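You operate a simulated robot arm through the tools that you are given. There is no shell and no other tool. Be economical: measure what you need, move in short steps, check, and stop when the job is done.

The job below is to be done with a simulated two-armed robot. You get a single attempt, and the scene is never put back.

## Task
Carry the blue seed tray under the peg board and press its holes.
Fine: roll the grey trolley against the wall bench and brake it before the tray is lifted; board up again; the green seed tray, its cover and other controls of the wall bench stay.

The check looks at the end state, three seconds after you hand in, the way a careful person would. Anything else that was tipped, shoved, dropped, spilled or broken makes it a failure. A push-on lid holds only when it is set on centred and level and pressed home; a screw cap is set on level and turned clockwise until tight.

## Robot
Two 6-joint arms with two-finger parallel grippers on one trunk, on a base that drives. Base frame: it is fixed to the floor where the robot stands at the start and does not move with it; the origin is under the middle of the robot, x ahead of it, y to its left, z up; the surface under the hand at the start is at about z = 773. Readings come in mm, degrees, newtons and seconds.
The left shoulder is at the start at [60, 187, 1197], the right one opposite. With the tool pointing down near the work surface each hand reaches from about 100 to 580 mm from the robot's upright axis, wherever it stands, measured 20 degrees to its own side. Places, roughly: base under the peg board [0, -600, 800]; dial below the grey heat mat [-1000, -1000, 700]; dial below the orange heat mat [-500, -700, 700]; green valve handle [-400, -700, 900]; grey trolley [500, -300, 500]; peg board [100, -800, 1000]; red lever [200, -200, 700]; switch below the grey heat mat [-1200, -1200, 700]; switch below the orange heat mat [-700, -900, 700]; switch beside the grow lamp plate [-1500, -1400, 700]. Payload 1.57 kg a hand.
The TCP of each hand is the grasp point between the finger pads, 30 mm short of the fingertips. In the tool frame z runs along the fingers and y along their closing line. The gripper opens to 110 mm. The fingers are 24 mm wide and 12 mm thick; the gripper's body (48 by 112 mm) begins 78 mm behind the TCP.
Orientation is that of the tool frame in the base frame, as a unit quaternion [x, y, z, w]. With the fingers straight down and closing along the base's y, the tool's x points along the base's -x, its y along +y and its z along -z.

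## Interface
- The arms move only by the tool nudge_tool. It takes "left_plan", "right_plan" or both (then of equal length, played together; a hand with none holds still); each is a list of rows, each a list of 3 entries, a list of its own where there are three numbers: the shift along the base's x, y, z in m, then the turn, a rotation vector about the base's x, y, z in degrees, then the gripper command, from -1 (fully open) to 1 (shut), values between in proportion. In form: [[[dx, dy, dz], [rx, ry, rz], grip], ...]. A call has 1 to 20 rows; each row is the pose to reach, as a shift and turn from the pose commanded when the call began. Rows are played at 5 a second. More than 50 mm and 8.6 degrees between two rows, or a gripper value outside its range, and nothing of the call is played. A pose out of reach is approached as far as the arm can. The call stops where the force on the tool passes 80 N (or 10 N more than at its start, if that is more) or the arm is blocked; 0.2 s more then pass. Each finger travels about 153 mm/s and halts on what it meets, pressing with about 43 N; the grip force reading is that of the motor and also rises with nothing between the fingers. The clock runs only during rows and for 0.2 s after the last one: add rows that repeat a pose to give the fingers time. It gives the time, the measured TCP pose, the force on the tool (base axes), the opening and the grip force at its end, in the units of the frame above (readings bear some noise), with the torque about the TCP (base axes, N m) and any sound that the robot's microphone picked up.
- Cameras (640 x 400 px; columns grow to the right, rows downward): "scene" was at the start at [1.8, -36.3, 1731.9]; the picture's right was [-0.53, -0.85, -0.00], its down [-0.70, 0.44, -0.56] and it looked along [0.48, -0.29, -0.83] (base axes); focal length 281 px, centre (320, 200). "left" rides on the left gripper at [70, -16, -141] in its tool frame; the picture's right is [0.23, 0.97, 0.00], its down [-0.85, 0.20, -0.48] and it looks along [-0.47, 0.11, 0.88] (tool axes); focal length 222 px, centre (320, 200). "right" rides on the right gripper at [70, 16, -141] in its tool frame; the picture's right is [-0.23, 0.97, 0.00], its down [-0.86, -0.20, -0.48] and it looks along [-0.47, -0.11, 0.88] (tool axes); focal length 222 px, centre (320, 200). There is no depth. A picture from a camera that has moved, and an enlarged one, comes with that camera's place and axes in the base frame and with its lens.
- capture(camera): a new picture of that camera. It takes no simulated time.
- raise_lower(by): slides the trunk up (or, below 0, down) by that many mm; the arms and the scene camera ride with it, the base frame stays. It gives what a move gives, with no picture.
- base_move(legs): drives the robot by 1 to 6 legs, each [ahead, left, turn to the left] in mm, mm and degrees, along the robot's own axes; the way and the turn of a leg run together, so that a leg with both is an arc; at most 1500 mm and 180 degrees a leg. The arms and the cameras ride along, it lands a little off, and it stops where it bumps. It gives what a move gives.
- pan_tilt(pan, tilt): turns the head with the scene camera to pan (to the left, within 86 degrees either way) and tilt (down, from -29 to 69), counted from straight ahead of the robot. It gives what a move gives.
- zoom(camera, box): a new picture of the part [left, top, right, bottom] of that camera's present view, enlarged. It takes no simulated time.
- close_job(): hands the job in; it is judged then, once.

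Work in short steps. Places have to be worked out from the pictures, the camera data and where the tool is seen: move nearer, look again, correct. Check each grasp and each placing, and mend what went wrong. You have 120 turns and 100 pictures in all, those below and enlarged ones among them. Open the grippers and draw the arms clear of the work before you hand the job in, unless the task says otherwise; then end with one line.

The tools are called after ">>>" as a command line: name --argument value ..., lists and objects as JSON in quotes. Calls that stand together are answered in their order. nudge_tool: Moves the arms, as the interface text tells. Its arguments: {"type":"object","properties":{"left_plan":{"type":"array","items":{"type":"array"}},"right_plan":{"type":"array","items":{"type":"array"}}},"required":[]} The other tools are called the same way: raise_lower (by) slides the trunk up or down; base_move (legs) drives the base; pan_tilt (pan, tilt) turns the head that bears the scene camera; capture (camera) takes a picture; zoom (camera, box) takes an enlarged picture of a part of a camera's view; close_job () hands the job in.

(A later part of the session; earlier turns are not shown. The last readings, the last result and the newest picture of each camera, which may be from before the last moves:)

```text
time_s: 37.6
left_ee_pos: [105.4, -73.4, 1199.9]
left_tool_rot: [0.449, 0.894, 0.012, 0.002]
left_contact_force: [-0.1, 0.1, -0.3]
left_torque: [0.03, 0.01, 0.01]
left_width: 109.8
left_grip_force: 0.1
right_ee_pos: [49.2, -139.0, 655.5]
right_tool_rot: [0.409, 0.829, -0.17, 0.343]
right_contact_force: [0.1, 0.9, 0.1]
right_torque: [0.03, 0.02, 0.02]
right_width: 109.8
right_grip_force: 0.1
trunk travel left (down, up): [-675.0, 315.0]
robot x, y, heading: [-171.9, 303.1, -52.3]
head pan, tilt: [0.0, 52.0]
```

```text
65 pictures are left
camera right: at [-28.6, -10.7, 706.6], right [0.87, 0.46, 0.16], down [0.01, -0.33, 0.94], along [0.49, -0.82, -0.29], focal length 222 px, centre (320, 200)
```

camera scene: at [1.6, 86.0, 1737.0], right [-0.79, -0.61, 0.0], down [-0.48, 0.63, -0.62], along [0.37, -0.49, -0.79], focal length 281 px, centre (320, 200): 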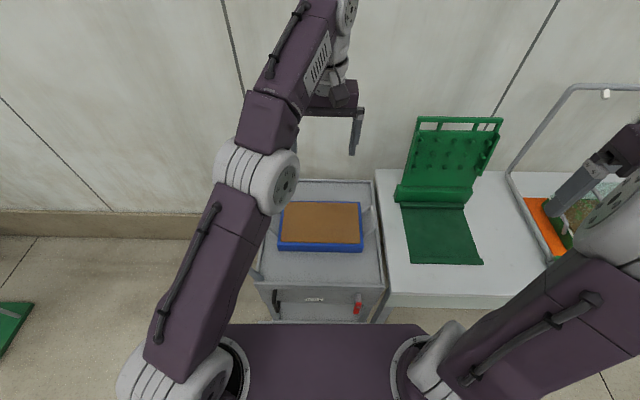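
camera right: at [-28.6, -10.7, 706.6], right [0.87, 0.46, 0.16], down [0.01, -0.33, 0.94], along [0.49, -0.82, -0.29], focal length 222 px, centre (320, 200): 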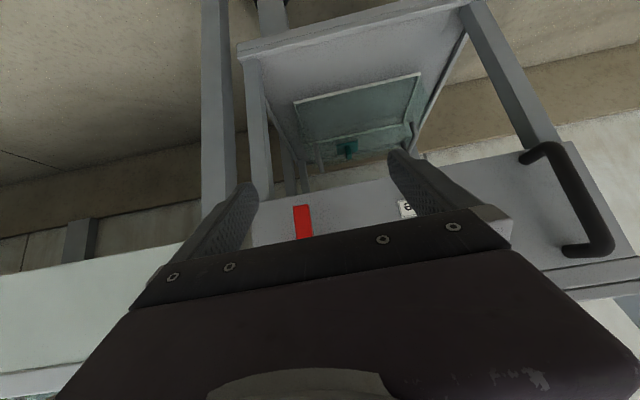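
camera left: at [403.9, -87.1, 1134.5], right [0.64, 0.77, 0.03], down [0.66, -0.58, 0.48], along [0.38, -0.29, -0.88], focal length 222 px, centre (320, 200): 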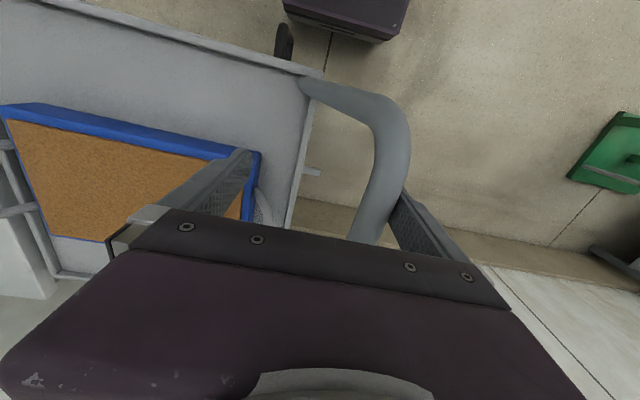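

The lever tip reads l −81, z 628, as expected. I'll move in with open fingers straddling it.

>>> nudge_tool --right_plan '[[[-0.015, -0.012, 0], [0, 0, 0], -1], [[-0.03, -0.023, 0], [0, 0, 0], -1], [[-0.01, -0.05, 0], [0, 0, 0], -1], [[0.012, -0.08, 0], [0, 0, 0], -1], [[0.034, -0.108, 0], [0, 0, 0], -1], [[0.034, -0.108, 0], [0, 0, 0], -1]]'

>>> capture --camera "right"

>>> capture --camera "scene"

```text
time_s: 39.0
left_ee_pos: [106.4, -73.4, 1199.4]
left_tool_rot: [0.449, 0.893, 0.013, 0.002]
left_contact_force: [-0.1, 0.0, -0.7]
left_torque: [0.01, 0.0, 0.0]
left_width: 109.8
left_grip_force: 0.1
right_ee_pos: [83.0, -249.1, 655.3]
right_tool_rot: [0.41, 0.828, -0.171, 0.341]
right_contact_force: [0.5, 0.8, 0.2]
right_torque: [0.01, 0.0, -0.01]
right_width: 110.1
right_grip_force: 0.1
right hand out of reach, approached as far as the arm can: row 1, 2
trunk travel left (down, up): [-675.0, 315.0]
robot x, y, heading: [-171.3, 298.4, -52.5]
head pan, tilt: [0.0, 52.0]
```

```text
64 pictures are left
camera right: at [6.7, -119.6, 705.9], right [0.87, 0.46, 0.16], down [0.01, -0.33, 0.94], along [0.49, -0.82, -0.29], focal length 222 px, centre (320, 200)
```

right: 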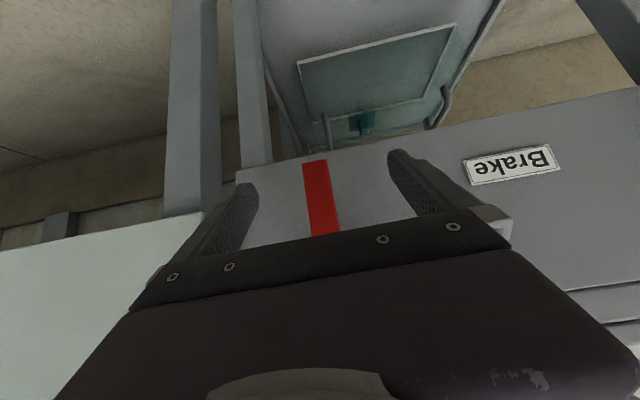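

```text
63 pictures are left
camera scene: at [-157.4, 290.3, 1587.0], right [-0.79, -0.61, 0.0], down [-0.48, 0.63, -0.62], along [0.37, -0.49, -0.79], focal length 281 px, centre (320, 200)
```

scene: 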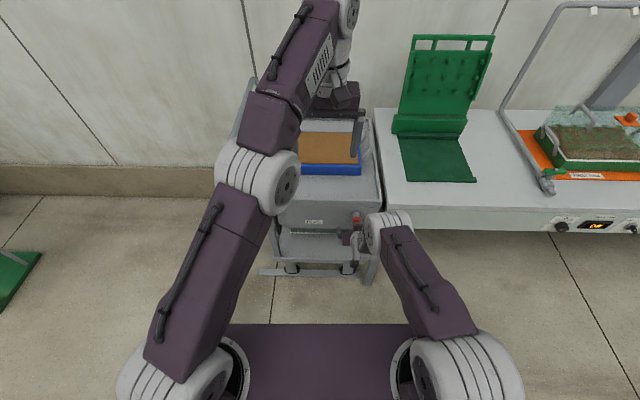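

The lever is centred between the fingers. I'll close.

>>> nudge_tool --right_plan '[[[0, 0, 0], [0, 0, 0], 0], [[0, 0, 0], [0, 0, 0], 0.5], [[0, 0, 0], [0, 0, 0], 0.9], [[0, 0, 0], [0, 0, 0], 0.9]]'

>>> capture --camera "right"

```text
time_s: 40.0
left_ee_pos: [106.1, -74.0, 1199.3]
left_tool_rot: [0.449, 0.893, 0.013, 0.003]
left_contact_force: [0.4, 0.1, 0.6]
left_torque: [0.01, 0.01, 0.01]
left_width: 109.8
left_grip_force: 0.0
right_ee_pos: [83.6, -248.2, 653.8]
right_tool_rot: [0.41, 0.828, -0.171, 0.342]
right_contact_force: [-3.0, -2.7, 0.6]
right_torque: [0.21, -0.12, -0.52]
right_width: 20.0
right_grip_force: 33.4
trunk travel left (down, up): [-675.0, 315.0]
robot x, y, heading: [-169.4, 300.3, -52.6]
head pan, tilt: [0.0, 52.0]
```

```text
62 pictures are left
camera right: at [6.3, -119.8, 705.7], right [0.87, 0.46, 0.16], down [0.01, -0.33, 0.94], along [0.49, -0.82, -0.29], focal length 222 px, centre (320, 200)
```

right: 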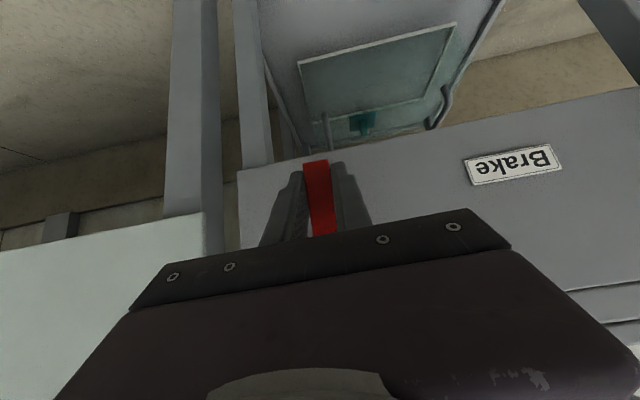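

Gripped (20 mm). I'll try swinging the tip to the right first, since that presses the trolley against the bench, and watch the force.

>>> nudge_tool --right_plan '[[[-0.0059, -0.0045, 0.0005], [-4.56, 5.96, 0], 0.9], [[-0.0118, -0.009, 0.002], [-9.1, 11.9, 0], 0.9], [[-0.0118, -0.009, 0.002], [-9.1, 11.9, 0], 0.9]]'

>>> capture --camera "right"

```text
time_s: 40.8
left_ee_pos: [105.8, -74.3, 1199.1]
left_tool_rot: [0.449, 0.894, 0.014, 0.003]
left_contact_force: [-0.7, -0.4, -0.5]
left_torque: [0.01, 0.04, -0.01]
left_width: 110.0
left_grip_force: 0.1
right_ee_pos: [71.4, -256.6, 656.8]
right_tool_rot: [0.361, 0.843, -0.277, 0.286]
right_contact_force: [-1.5, -1.7, 1.7]
right_torque: [-0.01, -0.16, -0.45]
right_width: 20.2
right_grip_force: 33.4
trunk travel left (down, up): [-675.0, 315.0]
robot x, y, heading: [-168.7, 298.5, -52.8]
head pan, tilt: [0.0, 52.0]
```

```text
61 pictures are left
camera right: at [5.2, -119.9, 701.5], right [0.88, 0.47, -0.1], down [0.21, -0.18, 0.96], along [0.43, -0.87, -0.25], focal length 222 px, centre (320, 200)
```

right: 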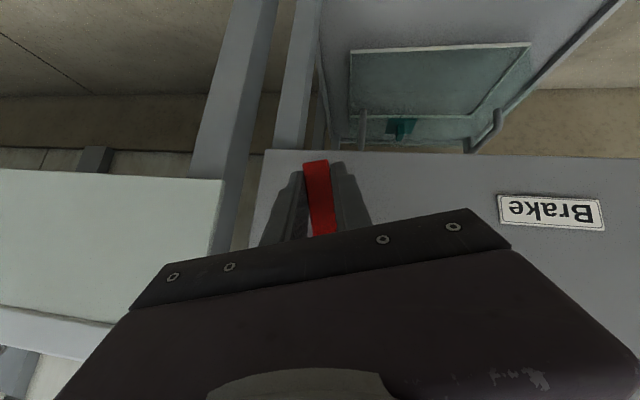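

It turned freely by 15°. I'll continue along the arc toward 60°.

>>> nudge_tool --right_plan '[[[-0.0056, -0.0043, 0.0024], [-4.56, 5.96, 0], 0.9], [[-0.0109, -0.0083, 0.0057], [-9.1, 11.9, 0], 0.9], [[-0.0158, -0.0121, 0.0098], [-13.7, 17.9, 0], 0.9], [[-0.0203, -0.0156, 0.0147], [-18.2, 23.8, 0], 0.9], [[-0.0242, -0.0185, 0.0204], [-22.8, 29.8, 0], 0.9], [[-0.0275, -0.021, 0.0266], [-27.4, 35.7, 0], 0.9], [[-0.0275, -0.021, 0.0266], [-27.4, 35.7, 0], 0.9]]'

>>> capture --camera "right"

```text
time_s: 42.4
left_ee_pos: [105.3, -72.3, 1200.2]
left_tool_rot: [0.449, 0.893, 0.012, 0.003]
left_contact_force: [-0.2, 0.2, 0.1]
left_torque: [-0.02, 0.01, 0.03]
left_width: 110.0
left_grip_force: 0.1
right_ee_pos: [44.0, -277.3, 680.9]
right_tool_rot: [0.195, 0.808, -0.545, 0.106]
right_contact_force: [-3.2, 1.5, 9.0]
right_torque: [0.15, -0.47, -0.33]
right_width: 20.0
right_grip_force: 33.4
right hand out of reach, approached as far as the arm can: row 6, 7
trunk travel left (down, up): [-675.0, 315.0]
robot x, y, heading: [-167.2, 301.1, -52.6]
head pan, tilt: [0.0, 52.0]
```

```text
60 pictures are left
camera right: at [-4.9, -128.1, 694.1], right [0.62, 0.28, -0.73], down [0.7, 0.21, 0.68], along [0.34, -0.94, -0.07], focal length 222 px, centre (320, 200)
```

right: 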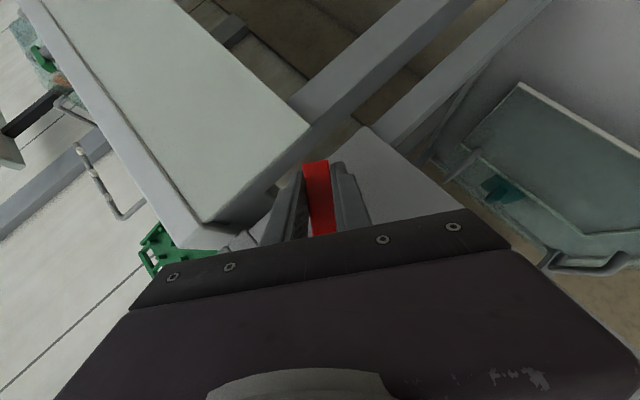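

The lever follows, now around 57°, but the wrist's roll is at its limit. I'll slacken the grip a little and lift the lever with the lower finger toward 90°.

>>> nudge_tool --right_plan '[[[0, 0, 0], [0, 0, 0], 0.45], [[-0.002, -0.001, 0.006], [0, 0, 0], 0.45], [[-0.004, -0.003, 0.014], [0, 0, 0], 0.45], [[-0.005, -0.004, 0.022], [0, 0, 0], 0.45], [[-0.006, -0.004, 0.03], [0, 0, 0], 0.45], [[-0.006, -0.004, 0.036], [0, 0, 0], 0.45], [[-0.006, -0.004, 0.036], [0, 0, 0], 0.45]]'

>>> capture --camera "right"

>>> zoom --camera "scene" --box '[270, 170, 430, 290]'

```text
time_s: 44.0
left_ee_pos: [104.4, -73.9, 1199.1]
left_tool_rot: [0.449, 0.894, 0.014, 0.003]
left_contact_force: [-0.6, 0.2, -0.8]
left_torque: [-0.01, -0.03, -0.01]
left_width: 110.2
left_grip_force: 0.2
right_ee_pos: [54.6, -286.9, 694.4]
right_tool_rot: [0.195, 0.81, -0.543, 0.103]
right_contact_force: [-20.2, 20.9, -21.0]
right_torque: [-0.25, 0.09, -0.56]
right_width: 33.4
right_grip_force: 1.9
right hand out of reach, approached as far as the arm can: row 2, 3, 4, 5, 6, 7
trunk travel left (down, up): [-675.0, 315.0]
robot x, y, heading: [-169.1, 305.5, -52.6]
head pan, tilt: [0.0, 52.0]
```

```text
59 pictures are left
camera right: at [6.3, -137.0, 710.1], right [0.62, 0.28, -0.73], down [0.71, 0.2, 0.68], along [0.33, -0.94, -0.07], focal length 222 px, centre (320, 200)
```

right: 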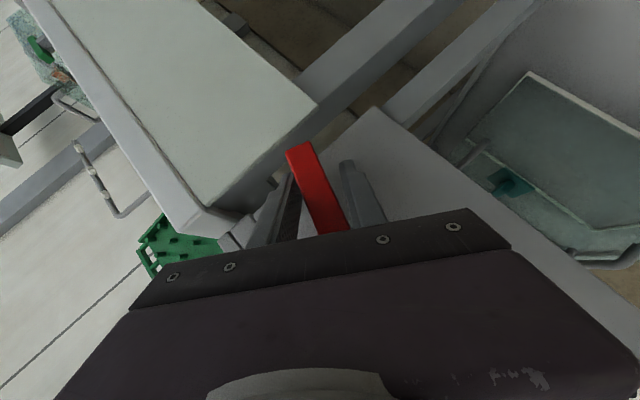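

```text
3.33 times, centred on (350, 230) of scene
camera zoom: at [-159.6, 290.2, 1586.7], right [-0.79, -0.61, 0.0], down [-0.48, 0.63, -0.62], along [0.37, -0.49, -0.79], focal length 936 px, centre (220, 100)
```

zoom: 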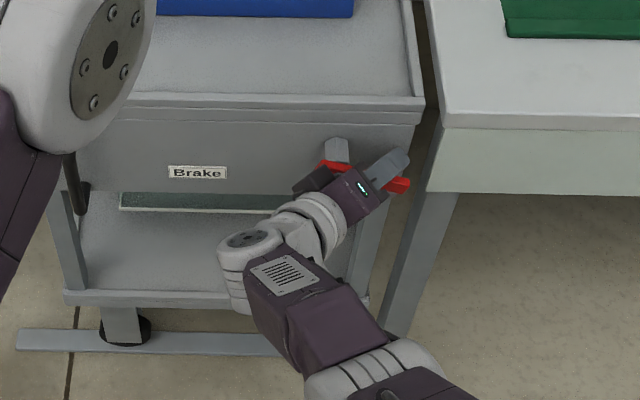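

The lever is at roughly 75°, but the fingertips are pressing on the panel at the arm's limit. I'll open slightly, withdraw straight back, and look.

>>> nudge_tool --right_plan '[[[0, 0, 0], [0, 0, 0], 0.2], [[-0.015, 0.02, 0], [0, 0, 0], 0.2], [[-0.035, 0.045, 0], [0, 0, 0], 0.2], [[-0.055, 0.07, 0], [0, 0, 0], 0.2], [[-0.07, 0.09, 0], [0, 0, 0], 0.2], [[-0.07, 0.09, 0], [0, 0, 0], 0.2]]'

>>> capture --camera "right"

>>> zoom --camera "scene" --box '[270, 170, 430, 290]'

```text
time_s: 45.4
left_ee_pos: [105.2, -74.0, 1199.8]
left_tool_rot: [0.45, 0.893, 0.012, 0.002]
left_contact_force: [0.0, -0.4, -0.2]
left_torque: [0.0, -0.01, 0.01]
left_width: 110.1
left_grip_force: 0.1
right_ee_pos: [43.2, -273.8, 673.9]
right_tool_rot: [0.193, 0.81, -0.543, 0.106]
right_contact_force: [-0.1, -0.5, 0.2]
right_torque: [0.01, 0.01, -0.01]
right_width: 43.9
right_grip_force: 0.0
right hand out of reach, approached as far as the arm can: row 2, 3, 4, 5, 6
trunk travel left (down, up): [-675.0, 315.0]
robot x, y, heading: [-164.2, 302.6, -52.8]
head pan, tilt: [0.0, 52.0]
```

```text
57 pictures are left
camera right: at [-6.7, -124.1, 688.7], right [0.62, 0.28, -0.73], down [0.7, 0.2, 0.68], along [0.34, -0.94, -0.07], focal length 222 px, centre (320, 200)
```

right: 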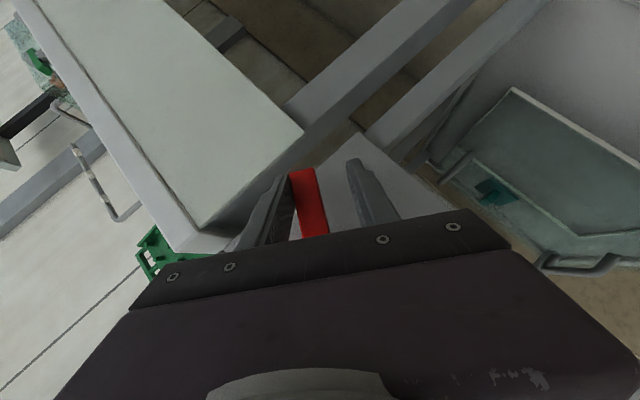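

```text
3.33 times, centred on (350, 230) of scene
camera zoom: at [-157.5, 290.1, 1587.0], right [-0.79, -0.61, 0.0], down [-0.48, 0.63, -0.62], along [0.37, -0.49, -0.79], focal length 936 px, centre (220, 100)
```

zoom: 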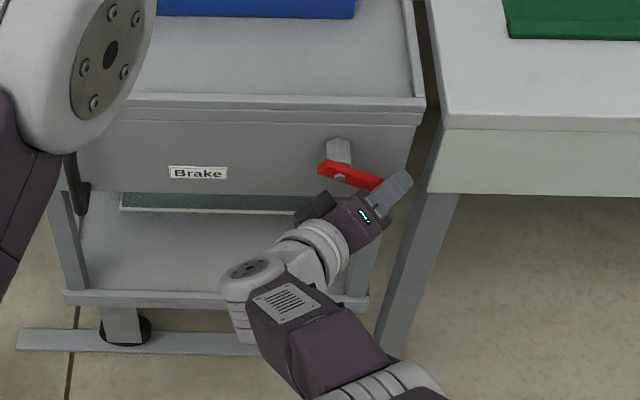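

The arm can't retreat at this posture, so I'll withdraw with the base.

>>> base_move --legs '[[-120, 0, 0]]'

>>> zoom --camera "scene" --box '[270, 120, 430, 240]'

```text
time_s: 46.6
left_ee_pos: [33.1, 19.1, 1199.1]
left_tool_rot: [0.45, 0.893, 0.012, 0.003]
left_contact_force: [0.5, 0.1, 0.3]
left_torque: [-0.03, 0.0, -0.04]
left_width: 109.9
left_grip_force: 0.0
right_ee_pos: [-30.7, -180.9, 673.7]
right_tool_rot: [0.194, 0.811, -0.543, 0.105]
right_contact_force: [0.0, 0.4, 0.2]
right_torque: [-0.02, 0.0, 0.02]
right_width: 43.8
right_grip_force: 0.3
trunk travel left (down, up): [-675.0, 315.0]
robot x, y, heading: [-240.0, 398.6, -52.5]
head pan, tilt: [0.0, 52.0]
```

```text
3.33 times, centred on (350, 180) of scene
camera zoom: at [-229.2, 383.9, 1587.0], right [-0.8, -0.61, 0.0], down [-0.48, 0.63, -0.62], along [0.37, -0.49, -0.79], focal length 936 px, centre (220, 267)
```

zoom: 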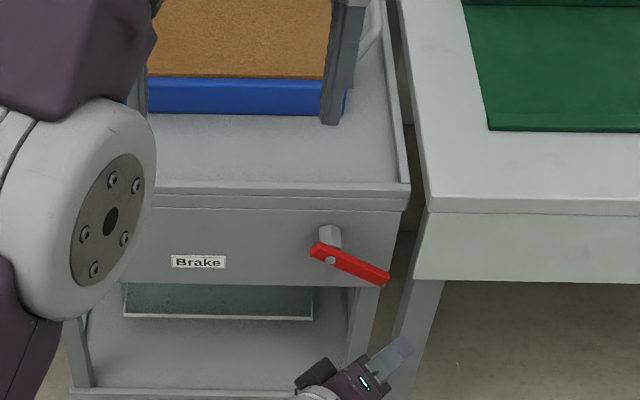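

The lever now stands at about 60°. I'll unroll the right wrist, close the fingers, and then come back in beneath the lever to lift it to its stop.

>>> nudge_tool --right_plan '[[[0, 0, 0], [4.9, -6.5, 0], 0.5], [[0, 0, 0], [9.8, -13, 0], 1], [[0, 0, 0], [14.7, -19.5, 0], 1], [[0, 0, 0], [19.7, -26, 0], 1], [[0, 0, 0], [24.6, -32.4, 0], 1], [[0, 0, -0.01], [29.5, -38.9, 0], 1], [[0, 0, -0.03], [34.4, -45.4, 0], 1], [[0, 0, -0.03], [34.4, -45.4, 0], 1]]'

>>> base_move --legs '[[80, 0, 0]]'

>>> capture --camera "right"

```text
time_s: 48.4
left_ee_pos: [33.9, 20.1, 1199.3]
left_tool_rot: [0.45, 0.893, 0.013, 0.002]
left_contact_force: [-0.1, -0.6, 0.6]
left_torque: [0.03, 0.02, 0.01]
left_width: 110.0
left_grip_force: 0.0
right_ee_pos: [-29.4, -180.4, 644.5]
right_tool_rot: [0.408, 0.828, -0.17, 0.345]
right_contact_force: [0.9, -0.8, 0.2]
right_torque: [0.01, -0.01, 0.01]
right_width: 0.1
right_grip_force: 21.2
right hand out of reach, approached as far as the arm can: row 1, 2, 3, 4
trunk travel left (down, up): [-675.0, 315.0]
robot x, y, heading: [-242.2, 395.7, -52.7]
head pan, tilt: [0.0, 52.0]
```

```text
time_s: 49.5
left_ee_pos: [83.5, -43.8, 1198.7]
left_tool_rot: [0.45, 0.893, 0.012, 0.002]
left_contact_force: [0.1, 0.4, 0.7]
left_torque: [-0.02, 0.06, 0.0]
left_width: 109.9
left_grip_force: 0.1
right_ee_pos: [19.0, -245.2, 645.4]
right_tool_rot: [0.408, 0.828, -0.17, 0.344]
right_contact_force: [1.9, -0.1, 0.7]
right_torque: [-0.02, -0.02, -0.04]
right_width: 0.0
right_grip_force: 21.3
trunk travel left (down, up): [-675.0, 315.0]
robot x, y, heading: [-193.8, 334.9, -52.4]
head pan, tilt: [0.0, 52.0]
```

```text
54 pictures are left
camera right: at [-58.5, -116.4, 694.6], right [0.87, 0.47, 0.16], down [0.0, -0.33, 0.94], along [0.49, -0.82, -0.29], focal length 222 px, centre (320, 200)
```

right: 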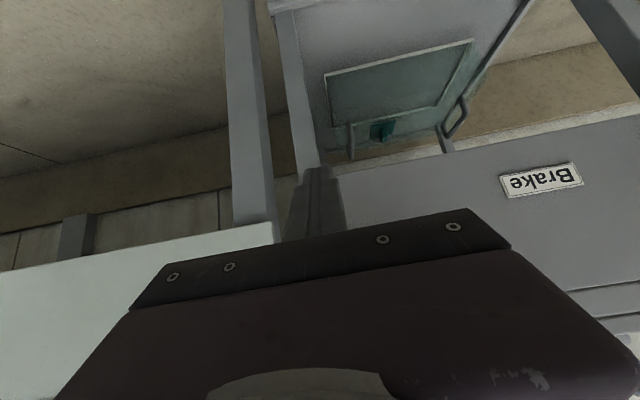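

TCP is at a 206, l −134, z 645, beneath the lever. I'll advance 42 mm, then lift gradually.

>>> nudge_tool --right_plan '[[[0.011, -0.018, 0], [0, 0, 0], 1], [[0.022, -0.036, 0], [0, 0, 0], 1], [[0.022, -0.036, 0.01], [0, 0, 0], 1], [[0.022, -0.036, 0.02], [0, 0, 0], 1], [[0.022, -0.036, 0.03], [0, 0, 0], 1], [[0.022, -0.036, 0.04], [0, 0, 0], 1], [[0.022, -0.036, 0.04], [0, 0, 0], 1]]'

>>> zoom --camera "scene" --box '[270, 150, 430, 270]'

```text
time_s: 51.1
left_ee_pos: [80.9, -45.0, 1198.1]
left_tool_rot: [0.45, 0.893, 0.013, 0.002]
left_contact_force: [0.7, 0.1, -0.1]
left_torque: [0.01, -0.02, -0.03]
left_width: 109.9
left_grip_force: 0.0
right_ee_pos: [40.3, -280.4, 683.4]
right_tool_rot: [0.408, 0.828, -0.17, 0.344]
right_contact_force: [-2.1, 2.3, -4.3]
right_torque: [-0.05, -0.07, -0.03]
right_width: 0.1
right_grip_force: 21.2
trunk travel left (down, up): [-675.0, 315.0]
robot x, y, heading: [-188.7, 331.1, -52.6]
head pan, tilt: [0.0, 52.0]
```

```text
3.33 times, centred on (350, 210) of scene
camera zoom: at [-180.4, 319.2, 1587.0], right [-0.8, -0.61, 0.0], down [-0.48, 0.63, -0.62], along [0.37, -0.49, -0.79], focal length 936 px, centre (220, 167)
```

zoom: 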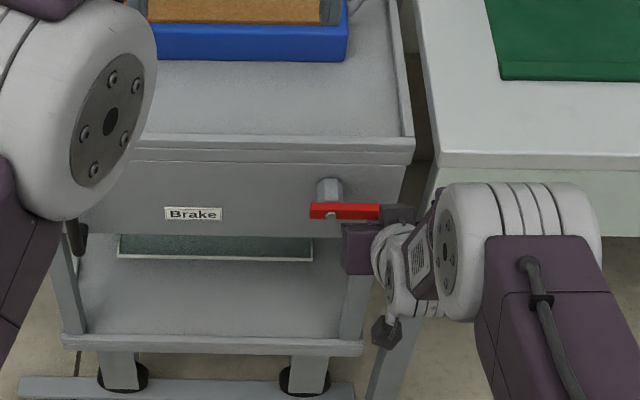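

The lever is horizontal now with light contact. I'll lift a few mm more in tiny steps to feel for the stop.

>>> nudge_tool --right_plan '[[[0, 0, 0.003], [0, 0, 0], 1], [[0, 0, 0.006], [0, 0, 0], 1], [[0, 0, 0.009], [0, 0, 0], 1], [[0, 0, 0.009], [0, 0, 0], 1]]'

>>> zoom --camera "scene" --box '[310, 180, 390, 240]'

```text
time_s: 52.1
left_ee_pos: [83.8, -47.0, 1197.0]
left_tool_rot: [0.45, 0.893, 0.013, 0.001]
left_contact_force: [-0.2, -0.7, -0.1]
left_torque: [0.02, 0.01, 0.02]
left_width: 109.9
left_grip_force: 0.0
right_ee_pos: [40.0, -278.7, 686.8]
right_tool_rot: [0.409, 0.831, -0.167, 0.338]
right_contact_force: [-4.0, 12.1, -33.2]
right_torque: [-0.02, -0.24, -0.11]
right_width: 0.0
right_grip_force: 20.9
trunk travel left (down, up): [-675.0, 315.0]
robot x, y, heading: [-194.3, 333.0, -52.8]
head pan, tilt: [0.0, 52.0]
```

```text
6.67 times, centred on (350, 210) of scene
camera zoom: at [-178.7, 315.7, 1586.7], right [-0.8, -0.61, 0.0], down [-0.48, 0.63, -0.61], along [0.37, -0.49, -0.79], focal length 1872 px, centre (120, 133)
```

zoom: 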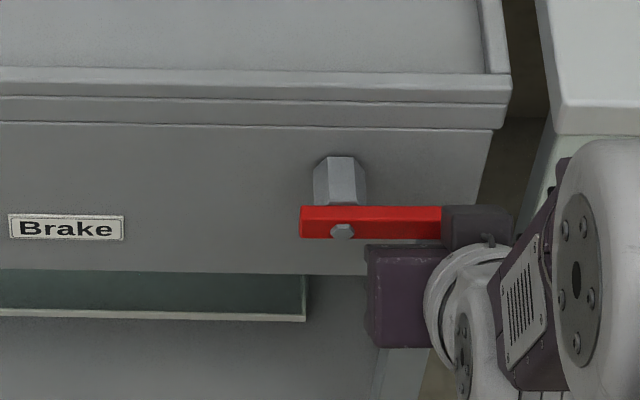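

There's a firm stop at horizontal, so the brake is on. I'll lower the hand off the lever, back away, and view the trolley–bench gap from the right wrist.

>>> nudge_tool --right_plan '[[[0, 0, -0.02], [0, 0, 0], 1], [[0, 0, -0.04], [0, 0, 0], 1], [[0, 0, -0.04], [0, 0, 0], 1]]'

>>> base_move --legs '[[-130, 0, 0]]'

>>> capture --camera "right"

>>> zoom --camera "scene" --box '[290, 90, 430, 240]'

```text
time_s: 52.9
left_ee_pos: [80.5, -42.3, 1200.5]
left_tool_rot: [0.45, 0.893, 0.013, 0.003]
left_contact_force: [-1.0, 1.5, -0.8]
left_torque: [-0.02, 0.03, -0.03]
left_width: 109.9
left_grip_force: 0.1
right_ee_pos: [42.3, -280.9, 654.7]
right_tool_rot: [0.407, 0.827, -0.17, 0.348]
right_contact_force: [0.6, -0.2, 0.4]
right_torque: [-0.01, 0.0, 0.01]
right_width: 0.0
right_grip_force: 21.0
trunk travel left (down, up): [-675.0, 315.0]
robot x, y, heading: [-187.6, 328.3, -52.6]
head pan, tilt: [0.0, 52.0]
```

```text
time_s: 54.1
left_ee_pos: [4.0, 58.6, 1199.6]
left_tool_rot: [0.45, 0.893, 0.014, 0.002]
left_contact_force: [0.8, -0.7, -0.4]
left_torque: [0.02, 0.01, 0.03]
left_width: 110.1
left_grip_force: 0.2
right_ee_pos: [-35.2, -177.5, 653.0]
right_tool_rot: [0.408, 0.828, -0.17, 0.345]
right_contact_force: [-0.5, 0.8, -0.3]
right_torque: [-0.01, 0.01, 0.03]
right_width: 0.3
right_grip_force: 21.2
trunk travel left (down, up): [-675.0, 315.0]
robot x, y, heading: [-273.1, 432.3, -52.8]
head pan, tilt: [0.0, 52.0]
```

```text
51 pictures are left
camera right: at [-113.6, -48.3, 703.3], right [0.87, 0.47, 0.16], down [0.0, -0.33, 0.94], along [0.49, -0.82, -0.29], focal length 222 px, centre (320, 200)
```

right: 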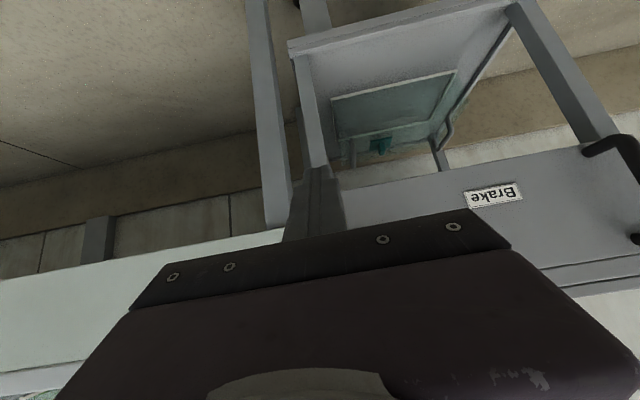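

```text
2.67 times, centred on (360, 165) of scene
camera zoom: at [-258.4, 422.1, 1587.0], right [-0.8, -0.61, 0.0], down [-0.48, 0.63, -0.62], along [0.37, -0.49, -0.79], focal length 749 px, centre (213, 293)
```

zoom: 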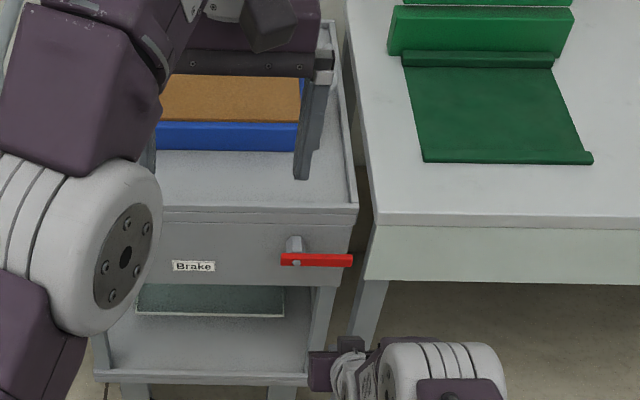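

The brake lever is horizontal. I'll zoom strongly on the trolley–bench gap to look for the bumper contact.

>>> zoom --camera "scene" --box '[345, 90, 395, 190]'

```text
4.00 times, centred on (370, 140) of scene
camera zoom: at [-258.4, 422.1, 1587.0], right [-0.8, -0.61, 0.0], down [-0.48, 0.63, -0.62], along [0.37, -0.49, -0.79], focal length 1123 px, centre (120, 440)
```

zoom: 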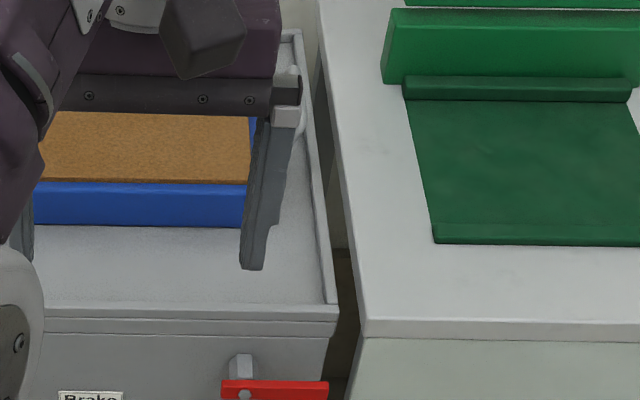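

The gap looks uniform at ~10 mm beyond parallax, matching the bumper. I'll restore the trunk, set the right tool vertical again and raise it, then look straight down at the gap.

>>> raise_lower --by 150

>>> nudge_tool --right_plan '[[[0, 0, 0.04], [6, 4.5, 0], -1], [[0, 0, 0.08], [12, 9, 0], -1], [[0, 0, 0.12], [18, 13.5, 0], -1], [[0.01, -0.013, 0.16], [24, 18, 0], -1], [[0.02, -0.027, 0.2], [30, 22.5, 0], -1], [[0.03, -0.04, 0.24], [36, 27, 0], -1], [[0.03, -0.04, 0.28], [36, 27, 0], -1], [[0.03, -0.04, 0.32], [36, 27, 0], -1], [[0.03, -0.04, 0.32], [36, 27, 0], -1]]'

>>> base_move --legs '[[150, 0, 0]]'

>>> capture --camera "right"

```text
time_s: 55.9
left_ee_pos: [3.5, 59.9, 1348.6]
left_tool_rot: [0.45, 0.893, 0.012, 0.002]
left_contact_force: [-0.6, 0.2, -0.1]
left_torque: [0.0, 0.0, 0.0]
left_width: 110.2
left_grip_force: 0.1
right_ee_pos: [-36.3, -176.5, 803.0]
right_tool_rot: [0.407, 0.828, -0.17, 0.347]
right_contact_force: [-0.3, -1.1, 1.1]
right_torque: [0.01, -0.03, 0.0]
right_width: 0.1
right_grip_force: 21.7
trunk travel left (down, up): [-825.0, 165.0]
robot x, y, heading: [-271.0, 434.8, -52.6]
head pan, tilt: [0.0, 52.0]
```

```text
time_s: 57.9
left_ee_pos: [4.5, 59.9, 1350.5]
left_tool_rot: [0.45, 0.893, 0.012, 0.002]
left_contact_force: [0.9, -0.3, -0.3]
left_torque: [0.04, 0.01, 0.0]
left_width: 109.7
left_grip_force: 0.1
right_ee_pos: [-57.6, -156.6, 1108.5]
right_tool_rot: [0.443, 0.896, 0.003, 0.005]
right_contact_force: [-0.7, -0.1, -0.2]
right_torque: [0.01, 0.0, 0.02]
right_width: 109.7
right_grip_force: 0.1
right hand out of reach, approached as far as the arm can: row 5, 6, 7, 8, 9
trunk travel left (down, up): [-825.0, 165.0]
robot x, y, heading: [-269.6, 432.3, -52.8]
head pan, tilt: [0.0, 52.0]
```

```text
time_s: 59.3
left_ee_pos: [95.1, -57.8, 1350.8]
left_tool_rot: [0.45, 0.893, 0.012, 0.003]
left_contact_force: [0.6, -0.4, 0.3]
left_torque: [-0.02, -0.06, -0.03]
left_width: 110.0
left_grip_force: 0.0
right_ee_pos: [35.0, -275.5, 1110.5]
right_tool_rot: [0.443, 0.897, 0.002, 0.005]
right_contact_force: [0.3, 0.2, -0.8]
right_torque: [-0.02, -0.02, -0.03]
right_width: 109.9
right_grip_force: 0.0
trunk travel left (down, up): [-825.0, 165.0]
robot x, y, heading: [-177.1, 313.4, -52.4]
head pan, tilt: [0.0, 52.0]
```

```text
48 pictures are left
camera right: at [5.1, -209.8, 1251.2], right [0.91, 0.41, 0.01], down [0.36, -0.8, 0.48], along [0.21, -0.44, -0.88], focal length 222 px, centre (320, 200)
```

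right: 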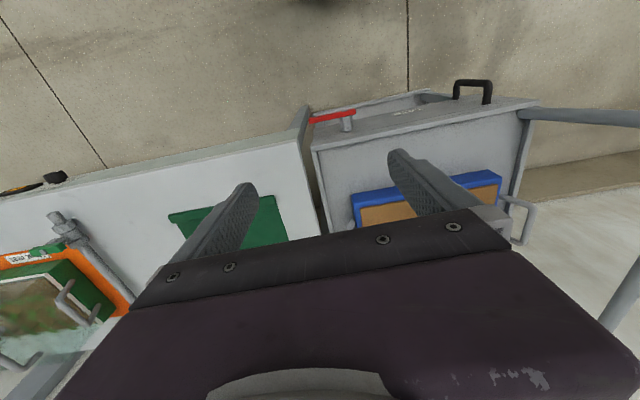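

>>> zoom --camera "right" --box '[280, 110, 380, 230]'

```text
3.33 times, centred on (330, 170) of right
camera zoom: at [5.1, -209.8, 1251.2], right [0.91, 0.41, 0.01], down [0.36, -0.8, 0.48], along [0.21, -0.44, -0.88], focal length 740 px, centre (287, 300)
```

zoom: 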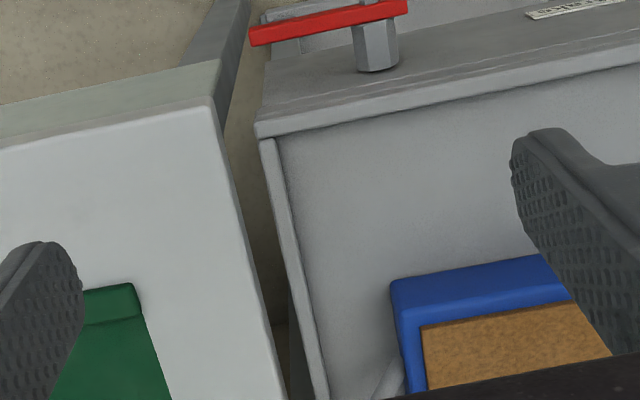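

The ~19 mm gap matches the side bumper's size, and the trolley resisted 109 N there, so it is against the bench. Now I'll drive forward so both hands reach the tray's loops (tray centre ≈ l 52, a 505).

>>> base_move --legs '[[340, 0, 0]]'

>>> pan_tilt --pan 0 --tilt 60

>>> capture --camera "scene"

>>> capture --camera "right"

>>> capture --camera "left"

```text
time_s: 61.5
left_ee_pos: [299.9, -334.7, 1351.2]
left_tool_rot: [0.451, 0.892, 0.012, 0.002]
left_contact_force: [-0.9, 0.4, 0.0]
left_torque: [-0.01, -0.04, -0.02]
left_width: 110.0
left_grip_force: 0.2
right_ee_pos: [240.1, -549.3, 1109.5]
right_tool_rot: [0.445, 0.896, 0.003, 0.004]
right_contact_force: [-0.1, 0.0, 1.2]
right_torque: [-0.01, -0.03, 0.0]
right_width: 109.9
right_grip_force: 0.1
trunk travel left (down, up): [-825.0, 165.0]
robot x, y, heading: [24.8, 44.9, -52.8]
head pan, tilt: [0.0, 52.0]
```

```text
time_s: 62.2
left_ee_pos: [302.6, -335.3, 1349.9]
left_tool_rot: [0.451, 0.892, 0.012, 0.002]
left_contact_force: [-0.4, 0.0, -0.3]
left_torque: [-0.01, 0.02, 0.0]
left_width: 109.9
left_grip_force: 0.0
right_ee_pos: [242.1, -552.9, 1108.1]
right_tool_rot: [0.445, 0.896, 0.003, 0.005]
right_contact_force: [-0.3, 0.1, 0.1]
right_torque: [-0.02, 0.0, 0.02]
right_width: 110.1
right_grip_force: 0.1
trunk travel left (down, up): [-825.0, 165.0]
robot x, y, heading: [27.9, 41.5, -52.9]
head pan, tilt: [0.0, 60.0]
```

```text
46 pictures are left
camera scene: at [35.6, 36.0, 1727.1], right [-0.8, -0.6, 0.0], down [-0.52, 0.69, -0.5], along [0.3, -0.4, -0.87], focal length 281 px, centre (320, 200)
```

scene: 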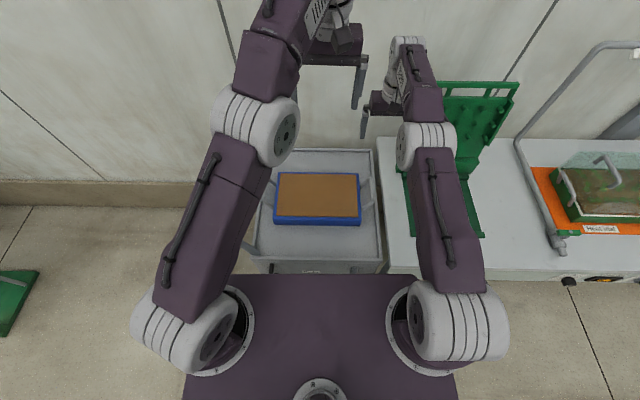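

```text
45 pictures are left
camera right: at [211.3, -486.2, 1250.0], right [0.91, 0.41, 0.01], down [0.35, -0.8, 0.48], along [0.2, -0.44, -0.88], focal length 222 px, centre (320, 200)
```

right: 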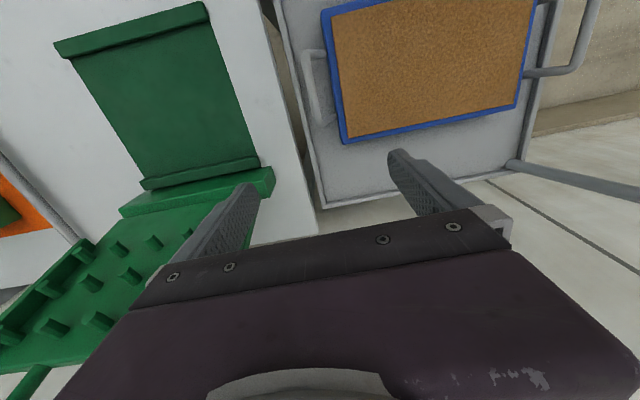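

```text
44 pictures are left
camera left: at [245.0, -291.8, 1491.6], right [0.65, 0.76, 0.03], down [0.66, -0.58, 0.48], along [0.38, -0.29, -0.88], focal length 222 px, centre (320, 200)
```

left: 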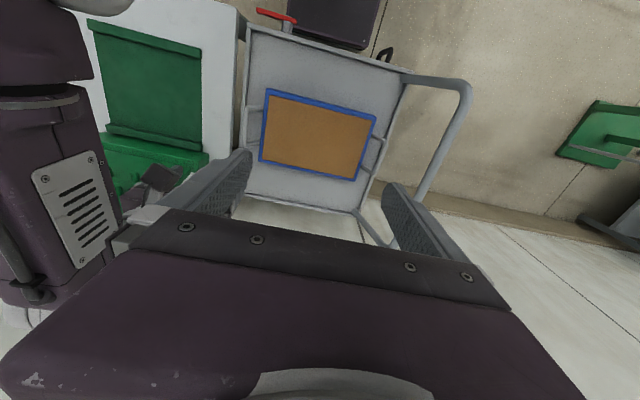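

Triangulated loops: right at l −140, a 531, z 850; left at l 257, a 531, z 850. The push bar is close by at l 331, so the left tool should lean 18° inward. I'll nudge the base forward, then bring both hands above their loops with ~40 mm openings.

>>> base_move --legs '[[35, 0, 0]]'

>>> nudge_tool --left_plan '[[[0.041, 0.019, 0], [0, 0, 0], 0.27], [[0.081, 0.038, 0], [0, 0, 0], 0.27], [[0.121, 0.058, 0], [0, 0, 0], 0.27], [[0.162, 0.077, 0], [0, 0, 0], 0.27], [[0.202, 0.096, 0], [0, 0, 0], 0.27], [[0.202, 0.096, -0.045], [3.6, -4.8, 0], 0.27], [[0.202, 0.096, -0.09], [7.3, -9.6, 0], 0.27], [[0.202, 0.096, -0.135], [10.9, -14.3, 0], 0.27], [[0.202, 0.096, -0.18], [10.9, -14.3, 0], 0.27], [[0.202, 0.096, -0.225], [10.9, -14.3, 0], 0.27], [[0.202, 0.096, -0.27], [10.9, -14.3, 0], 0.27], [[0.202, 0.096, -0.3], [10.9, -14.3, 0], 0.27], [[0.202, 0.096, -0.3], [10.9, -14.3, 0], 0.27]]' --right_plan '[[[-0.028, 0.036, 0], [0, 0, 0], 0.27], [[-0.055, 0.0725, 0], [0, 0, 0], 0.27], [[-0.055, 0.0725, -0.04], [0, 0, 0], 0.27], [[-0.055, 0.0725, -0.08], [0, 0, 0], 0.27], [[-0.055, 0.0725, -0.12], [0, 0, 0], 0.27], [[-0.055, 0.0725, -0.16], [0, 0, 0], 0.27], [[-0.055, 0.0725, -0.16], [0, 0, 0], 0.27], [[-0.055, 0.0725, -0.16], [0, 0, 0], 0.27], [[-0.055, 0.0725, -0.16], [0, 0, 0], 0.27], [[-0.055, 0.0725, -0.16], [0, 0, 0], 0.27], [[-0.055, 0.0725, -0.16], [0, 0, 0], 0.27], [[-0.055, 0.0725, -0.16], [0, 0, 0], 0.27], [[-0.055, 0.0725, -0.16], [0, 0, 0], 0.27]]'

>>> capture --camera "left"

>>> capture --camera "right"

>>> zoom --camera "scene" --box '[220, 100, 440, 280]'

```text
time_s: 63.0
left_ee_pos: [317.4, -356.2, 1352.6]
left_tool_rot: [0.451, 0.892, 0.011, 0.005]
left_contact_force: [-0.8, 1.4, 1.0]
left_torque: [-0.06, -0.06, -0.02]
left_width: 109.9
left_grip_force: 0.0
right_ee_pos: [257.0, -574.0, 1113.7]
right_tool_rot: [0.445, 0.896, 0.002, 0.006]
right_contact_force: [-0.4, 0.4, 0.6]
right_torque: [-0.11, -0.02, 0.02]
right_width: 109.9
right_grip_force: 0.0
trunk travel left (down, up): [-825.0, 165.0]
robot x, y, heading: [50.5, 13.9, -52.7]
head pan, tilt: [0.0, 60.0]
```

```text
time_s: 65.8
left_ee_pos: [523.7, -267.8, 1049.7]
left_tool_rot: [0.446, 0.879, 0.153, 0.071]
left_contact_force: [-0.2, -0.4, 0.4]
left_torque: [-0.02, 0.02, 0.02]
left_width: 40.3
left_grip_force: 0.0
right_ee_pos: [206.4, -506.4, 950.5]
right_tool_rot: [0.445, 0.896, 0.003, 0.004]
right_contact_force: [-0.1, 0.2, -0.5]
right_torque: [0.02, -0.02, 0.0]
right_width: 40.5
right_grip_force: 0.1
trunk travel left (down, up): [-825.0, 165.0]
robot x, y, heading: [48.3, 15.0, -52.6]
head pan, tilt: [0.0, 60.0]
```

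```text
43 pictures are left
camera left: at [432.6, -249.1, 1179.6], right [0.61, 0.73, 0.33], down [0.54, -0.68, 0.51], along [0.59, -0.13, -0.8], focal length 222 px, centre (320, 200)
```

left: 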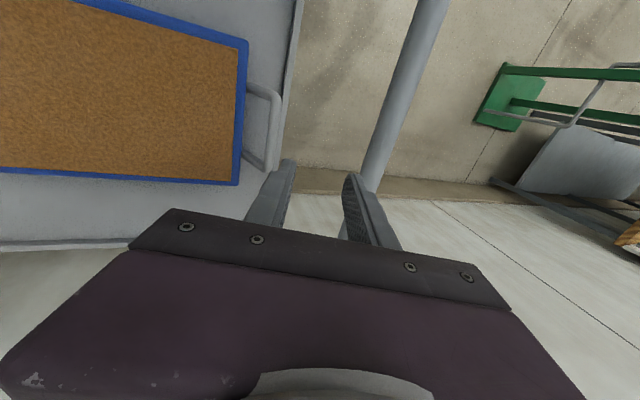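

```text
42 pictures are left
camera right: at [176.7, -441.7, 1092.6], right [0.91, 0.41, 0.01], down [0.35, -0.8, 0.48], along [0.2, -0.44, -0.88], focal length 222 px, centre (320, 200)
```

right: 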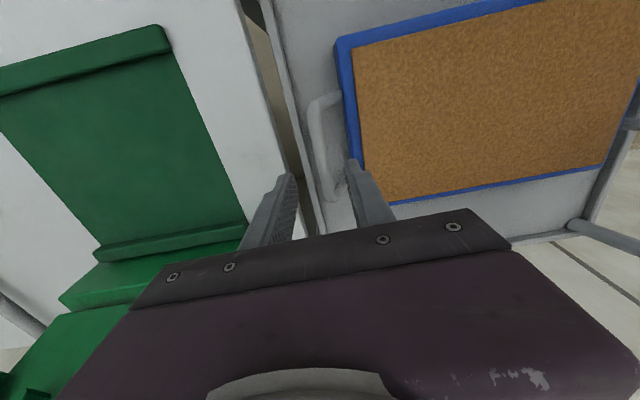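

```text
2.22 times, centred on (330, 190) of scene
camera zoom: at [55.7, 9.2, 1727.1], right [-0.8, -0.6, 0.0], down [-0.52, 0.69, -0.5], along [0.3, -0.4, -0.87], focal length 624 px, centre (298, 222)
```

zoom: 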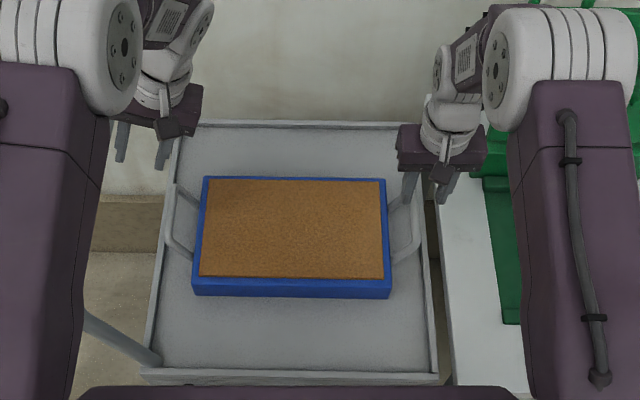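

Both hands sit right over their loops (errors within a few mm). I'll descend to z≈850 straddling the bars.

>>> nudge_tool --left_plan '[[[0.001, -0.001, -0.04], [0, 0, 0], 0.27], [[0.002, -0.002, -0.08], [0, 0, 0], 0.27], [[0.002, -0.003, -0.12], [0, 0, 0], 0.27], [[0.002, -0.003, -0.16], [0, 0, 0], 0.27], [[0.002, -0.003, -0.19], [0, 0, 0], 0.27], [[0.002, -0.003, -0.2], [0, 0, 0], 0.27], [[0.002, -0.003, -0.2], [0, 0, 0], 0.27]]' --right_plan '[[[0, 0, -0.02], [0, 0, 0], 0.27], [[0, 0, -0.04], [0, 0, 0], 0.27], [[0, 0, -0.06], [0, 0, 0], 0.27], [[0, 0, -0.08], [0, 0, 0], 0.27], [[0, 0, -0.095], [0, 0, 0], 0.27], [[0, 0, -0.1], [0, 0, 0], 0.27], [[0, 0, -0.1], [0, 0, 0], 0.27]]'

>>> capture --camera "left"

>>> capture --camera "right"

```text
time_s: 67.5
left_ee_pos: [527.1, -268.6, 848.5]
left_tool_rot: [0.445, 0.879, 0.153, 0.071]
left_contact_force: [-0.1, -0.1, -0.2]
left_torque: [0.02, 0.01, 0.01]
left_width: 40.1
left_grip_force: 0.0
right_ee_pos: [206.1, -506.1, 850.5]
right_tool_rot: [0.445, 0.896, 0.003, 0.004]
right_contact_force: [0.1, 0.2, 0.3]
right_torque: [0.0, -0.01, 0.02]
right_width: 40.2
right_grip_force: 0.0
trunk travel left (down, up): [-825.0, 165.0]
robot x, y, heading: [48.9, 14.0, -52.9]
head pan, tilt: [0.0, 60.0]
```

```text
40 pictures are left
camera left: at [435.8, -251.4, 978.4], right [0.61, 0.73, 0.33], down [0.54, -0.68, 0.51], along [0.59, -0.13, -0.8], focal length 222 px, centre (320, 200)
```

left: 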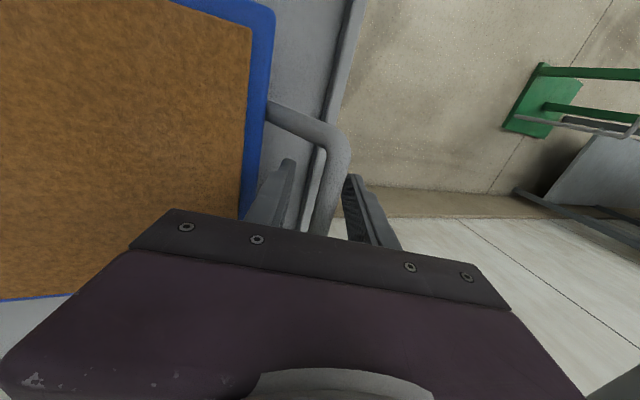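

```text
39 pictures are left
camera right: at [176.3, -441.2, 990.6], right [0.91, 0.41, 0.01], down [0.35, -0.8, 0.48], along [0.2, -0.44, -0.88], focal length 222 px, centre (320, 200)
```

right: 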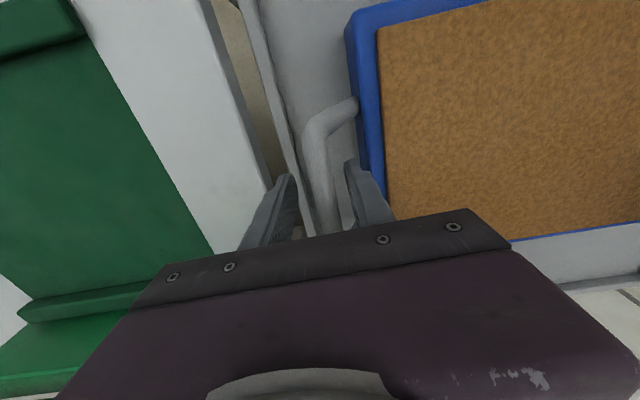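

Both loops lie between the fingers. I'll close both hands.

>>> nudge_tool --left_plan '[[[0, 0, 0], [0, 0, 0], 0.6], [[0, 0, 0], [0, 0, 0], 1], [[0, 0, 0], [0, 0, 0], 1], [[0, 0, 0], [0, 0, 0], 1]]' --right_plan '[[[0, 0, 0], [0, 0, 0], 0.6], [[0, 0, 0], [0, 0, 0], 1], [[0, 0, 0], [0, 0, 0], 1], [[0, 0, 0], [0, 0, 0], 1]]'

>>> capture --camera "left"

>>> capture --camera "right"

```text
time_s: 68.5
left_ee_pos: [525.4, -269.3, 848.6]
left_tool_rot: [0.445, 0.879, 0.153, 0.07]
left_contact_force: [-17.5, -9.9, 1.5]
left_torque: [-0.04, -0.51, -0.35]
left_width: 13.3
left_grip_force: 30.5
right_ee_pos: [206.7, -506.2, 849.4]
right_tool_rot: [0.445, 0.896, 0.004, 0.005]
right_contact_force: [20.4, 10.6, 0.1]
right_torque: [-0.22, 0.38, -0.75]
right_width: 13.9
right_grip_force: 30.8
trunk travel left (down, up): [-825.0, 165.0]
robot x, y, heading: [52.6, 12.9, -53.0]
head pan, tilt: [0.0, 60.0]
```

```text
38 pictures are left
camera left: at [435.5, -251.9, 978.5], right [0.61, 0.73, 0.32], down [0.54, -0.68, 0.51], along [0.59, -0.13, -0.8], focal length 222 px, centre (320, 200)
```

left: 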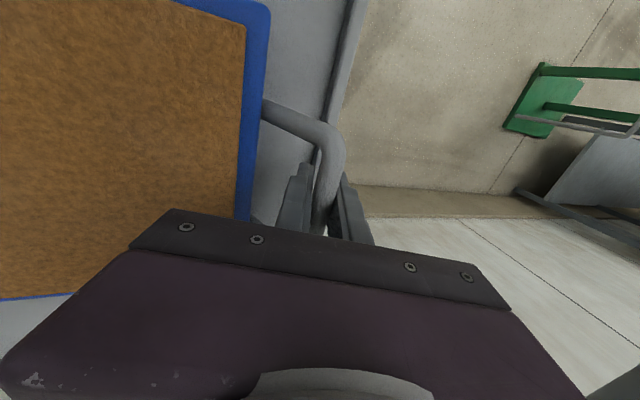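

```text
37 pictures are left
camera right: at [177.2, -440.8, 990.7], right [0.91, 0.41, 0.01], down [0.35, -0.8, 0.48], along [0.2, -0.44, -0.88], focal length 222 px, centre (320, 200)
```

right: 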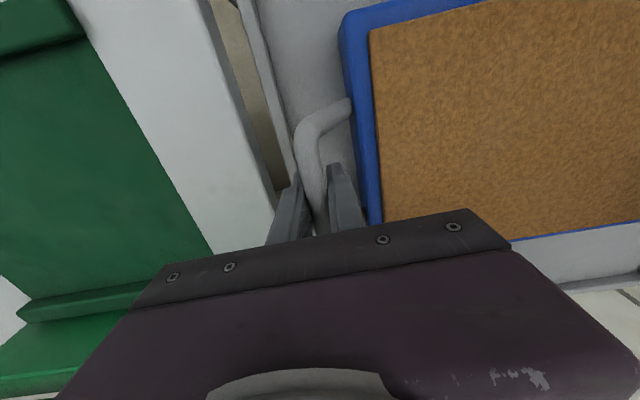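

Both loops are gripped (~13.5 mm) with about 20 N of stretch between the hands. I'll ease each inward 2 mm and lift 30 mm.

>>> nudge_tool --left_plan '[[[-0.002, -0.0015, 0], [0, 0, 0], 1], [[-0.002, -0.0015, 0.01], [0, 0, 0], 1], [[-0.002, -0.0015, 0.02], [0, 0, 0], 1], [[-0.002, -0.0015, 0.03], [0, 0, 0], 1], [[-0.002, -0.0015, 0.03], [0, 0, 0], 1]]' --right_plan '[[[0.002, 0.0015, 0], [0, 0, 0], 1], [[0.002, 0.0015, 0.01], [0, 0, 0], 1], [[0.002, 0.0015, 0.02], [0, 0, 0], 1], [[0.002, 0.0015, 0.03], [0, 0, 0], 1], [[0.002, 0.0015, 0.03], [0, 0, 0], 1]]'

>>> zoom --camera "scene" --box '[220, 100, 440, 280]'

```text
time_s: 69.7
left_ee_pos: [526.6, -270.6, 878.4]
left_tool_rot: [0.445, 0.879, 0.156, 0.069]
left_contact_force: [34.4, 28.1, -5.1]
left_torque: [-0.37, 0.91, -0.27]
left_width: 13.5
left_grip_force: 30.7
right_ee_pos: [208.4, -506.8, 878.0]
right_tool_rot: [0.445, 0.895, 0.002, 0.003]
right_contact_force: [-35.4, -28.9, -5.0]
right_torque: [0.37, -0.83, -0.71]
right_width: 14.1
right_grip_force: 30.3
trunk travel left (down, up): [-825.0, 165.0]
robot x, y, heading: [50.6, 13.2, -53.2]
head pan, tilt: [0.0, 60.0]
```

```text
2.22 times, centred on (330, 190) of scene
camera zoom: at [57.4, 7.2, 1727.1], right [-0.8, -0.6, 0.0], down [-0.52, 0.69, -0.5], along [0.3, -0.4, -0.87], focal length 624 px, centre (298, 222)
```

zoom: 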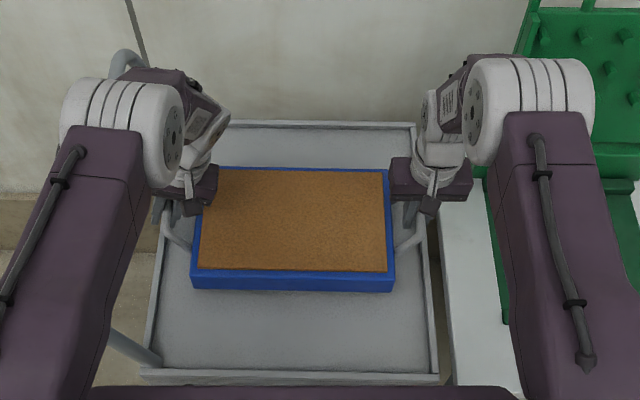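

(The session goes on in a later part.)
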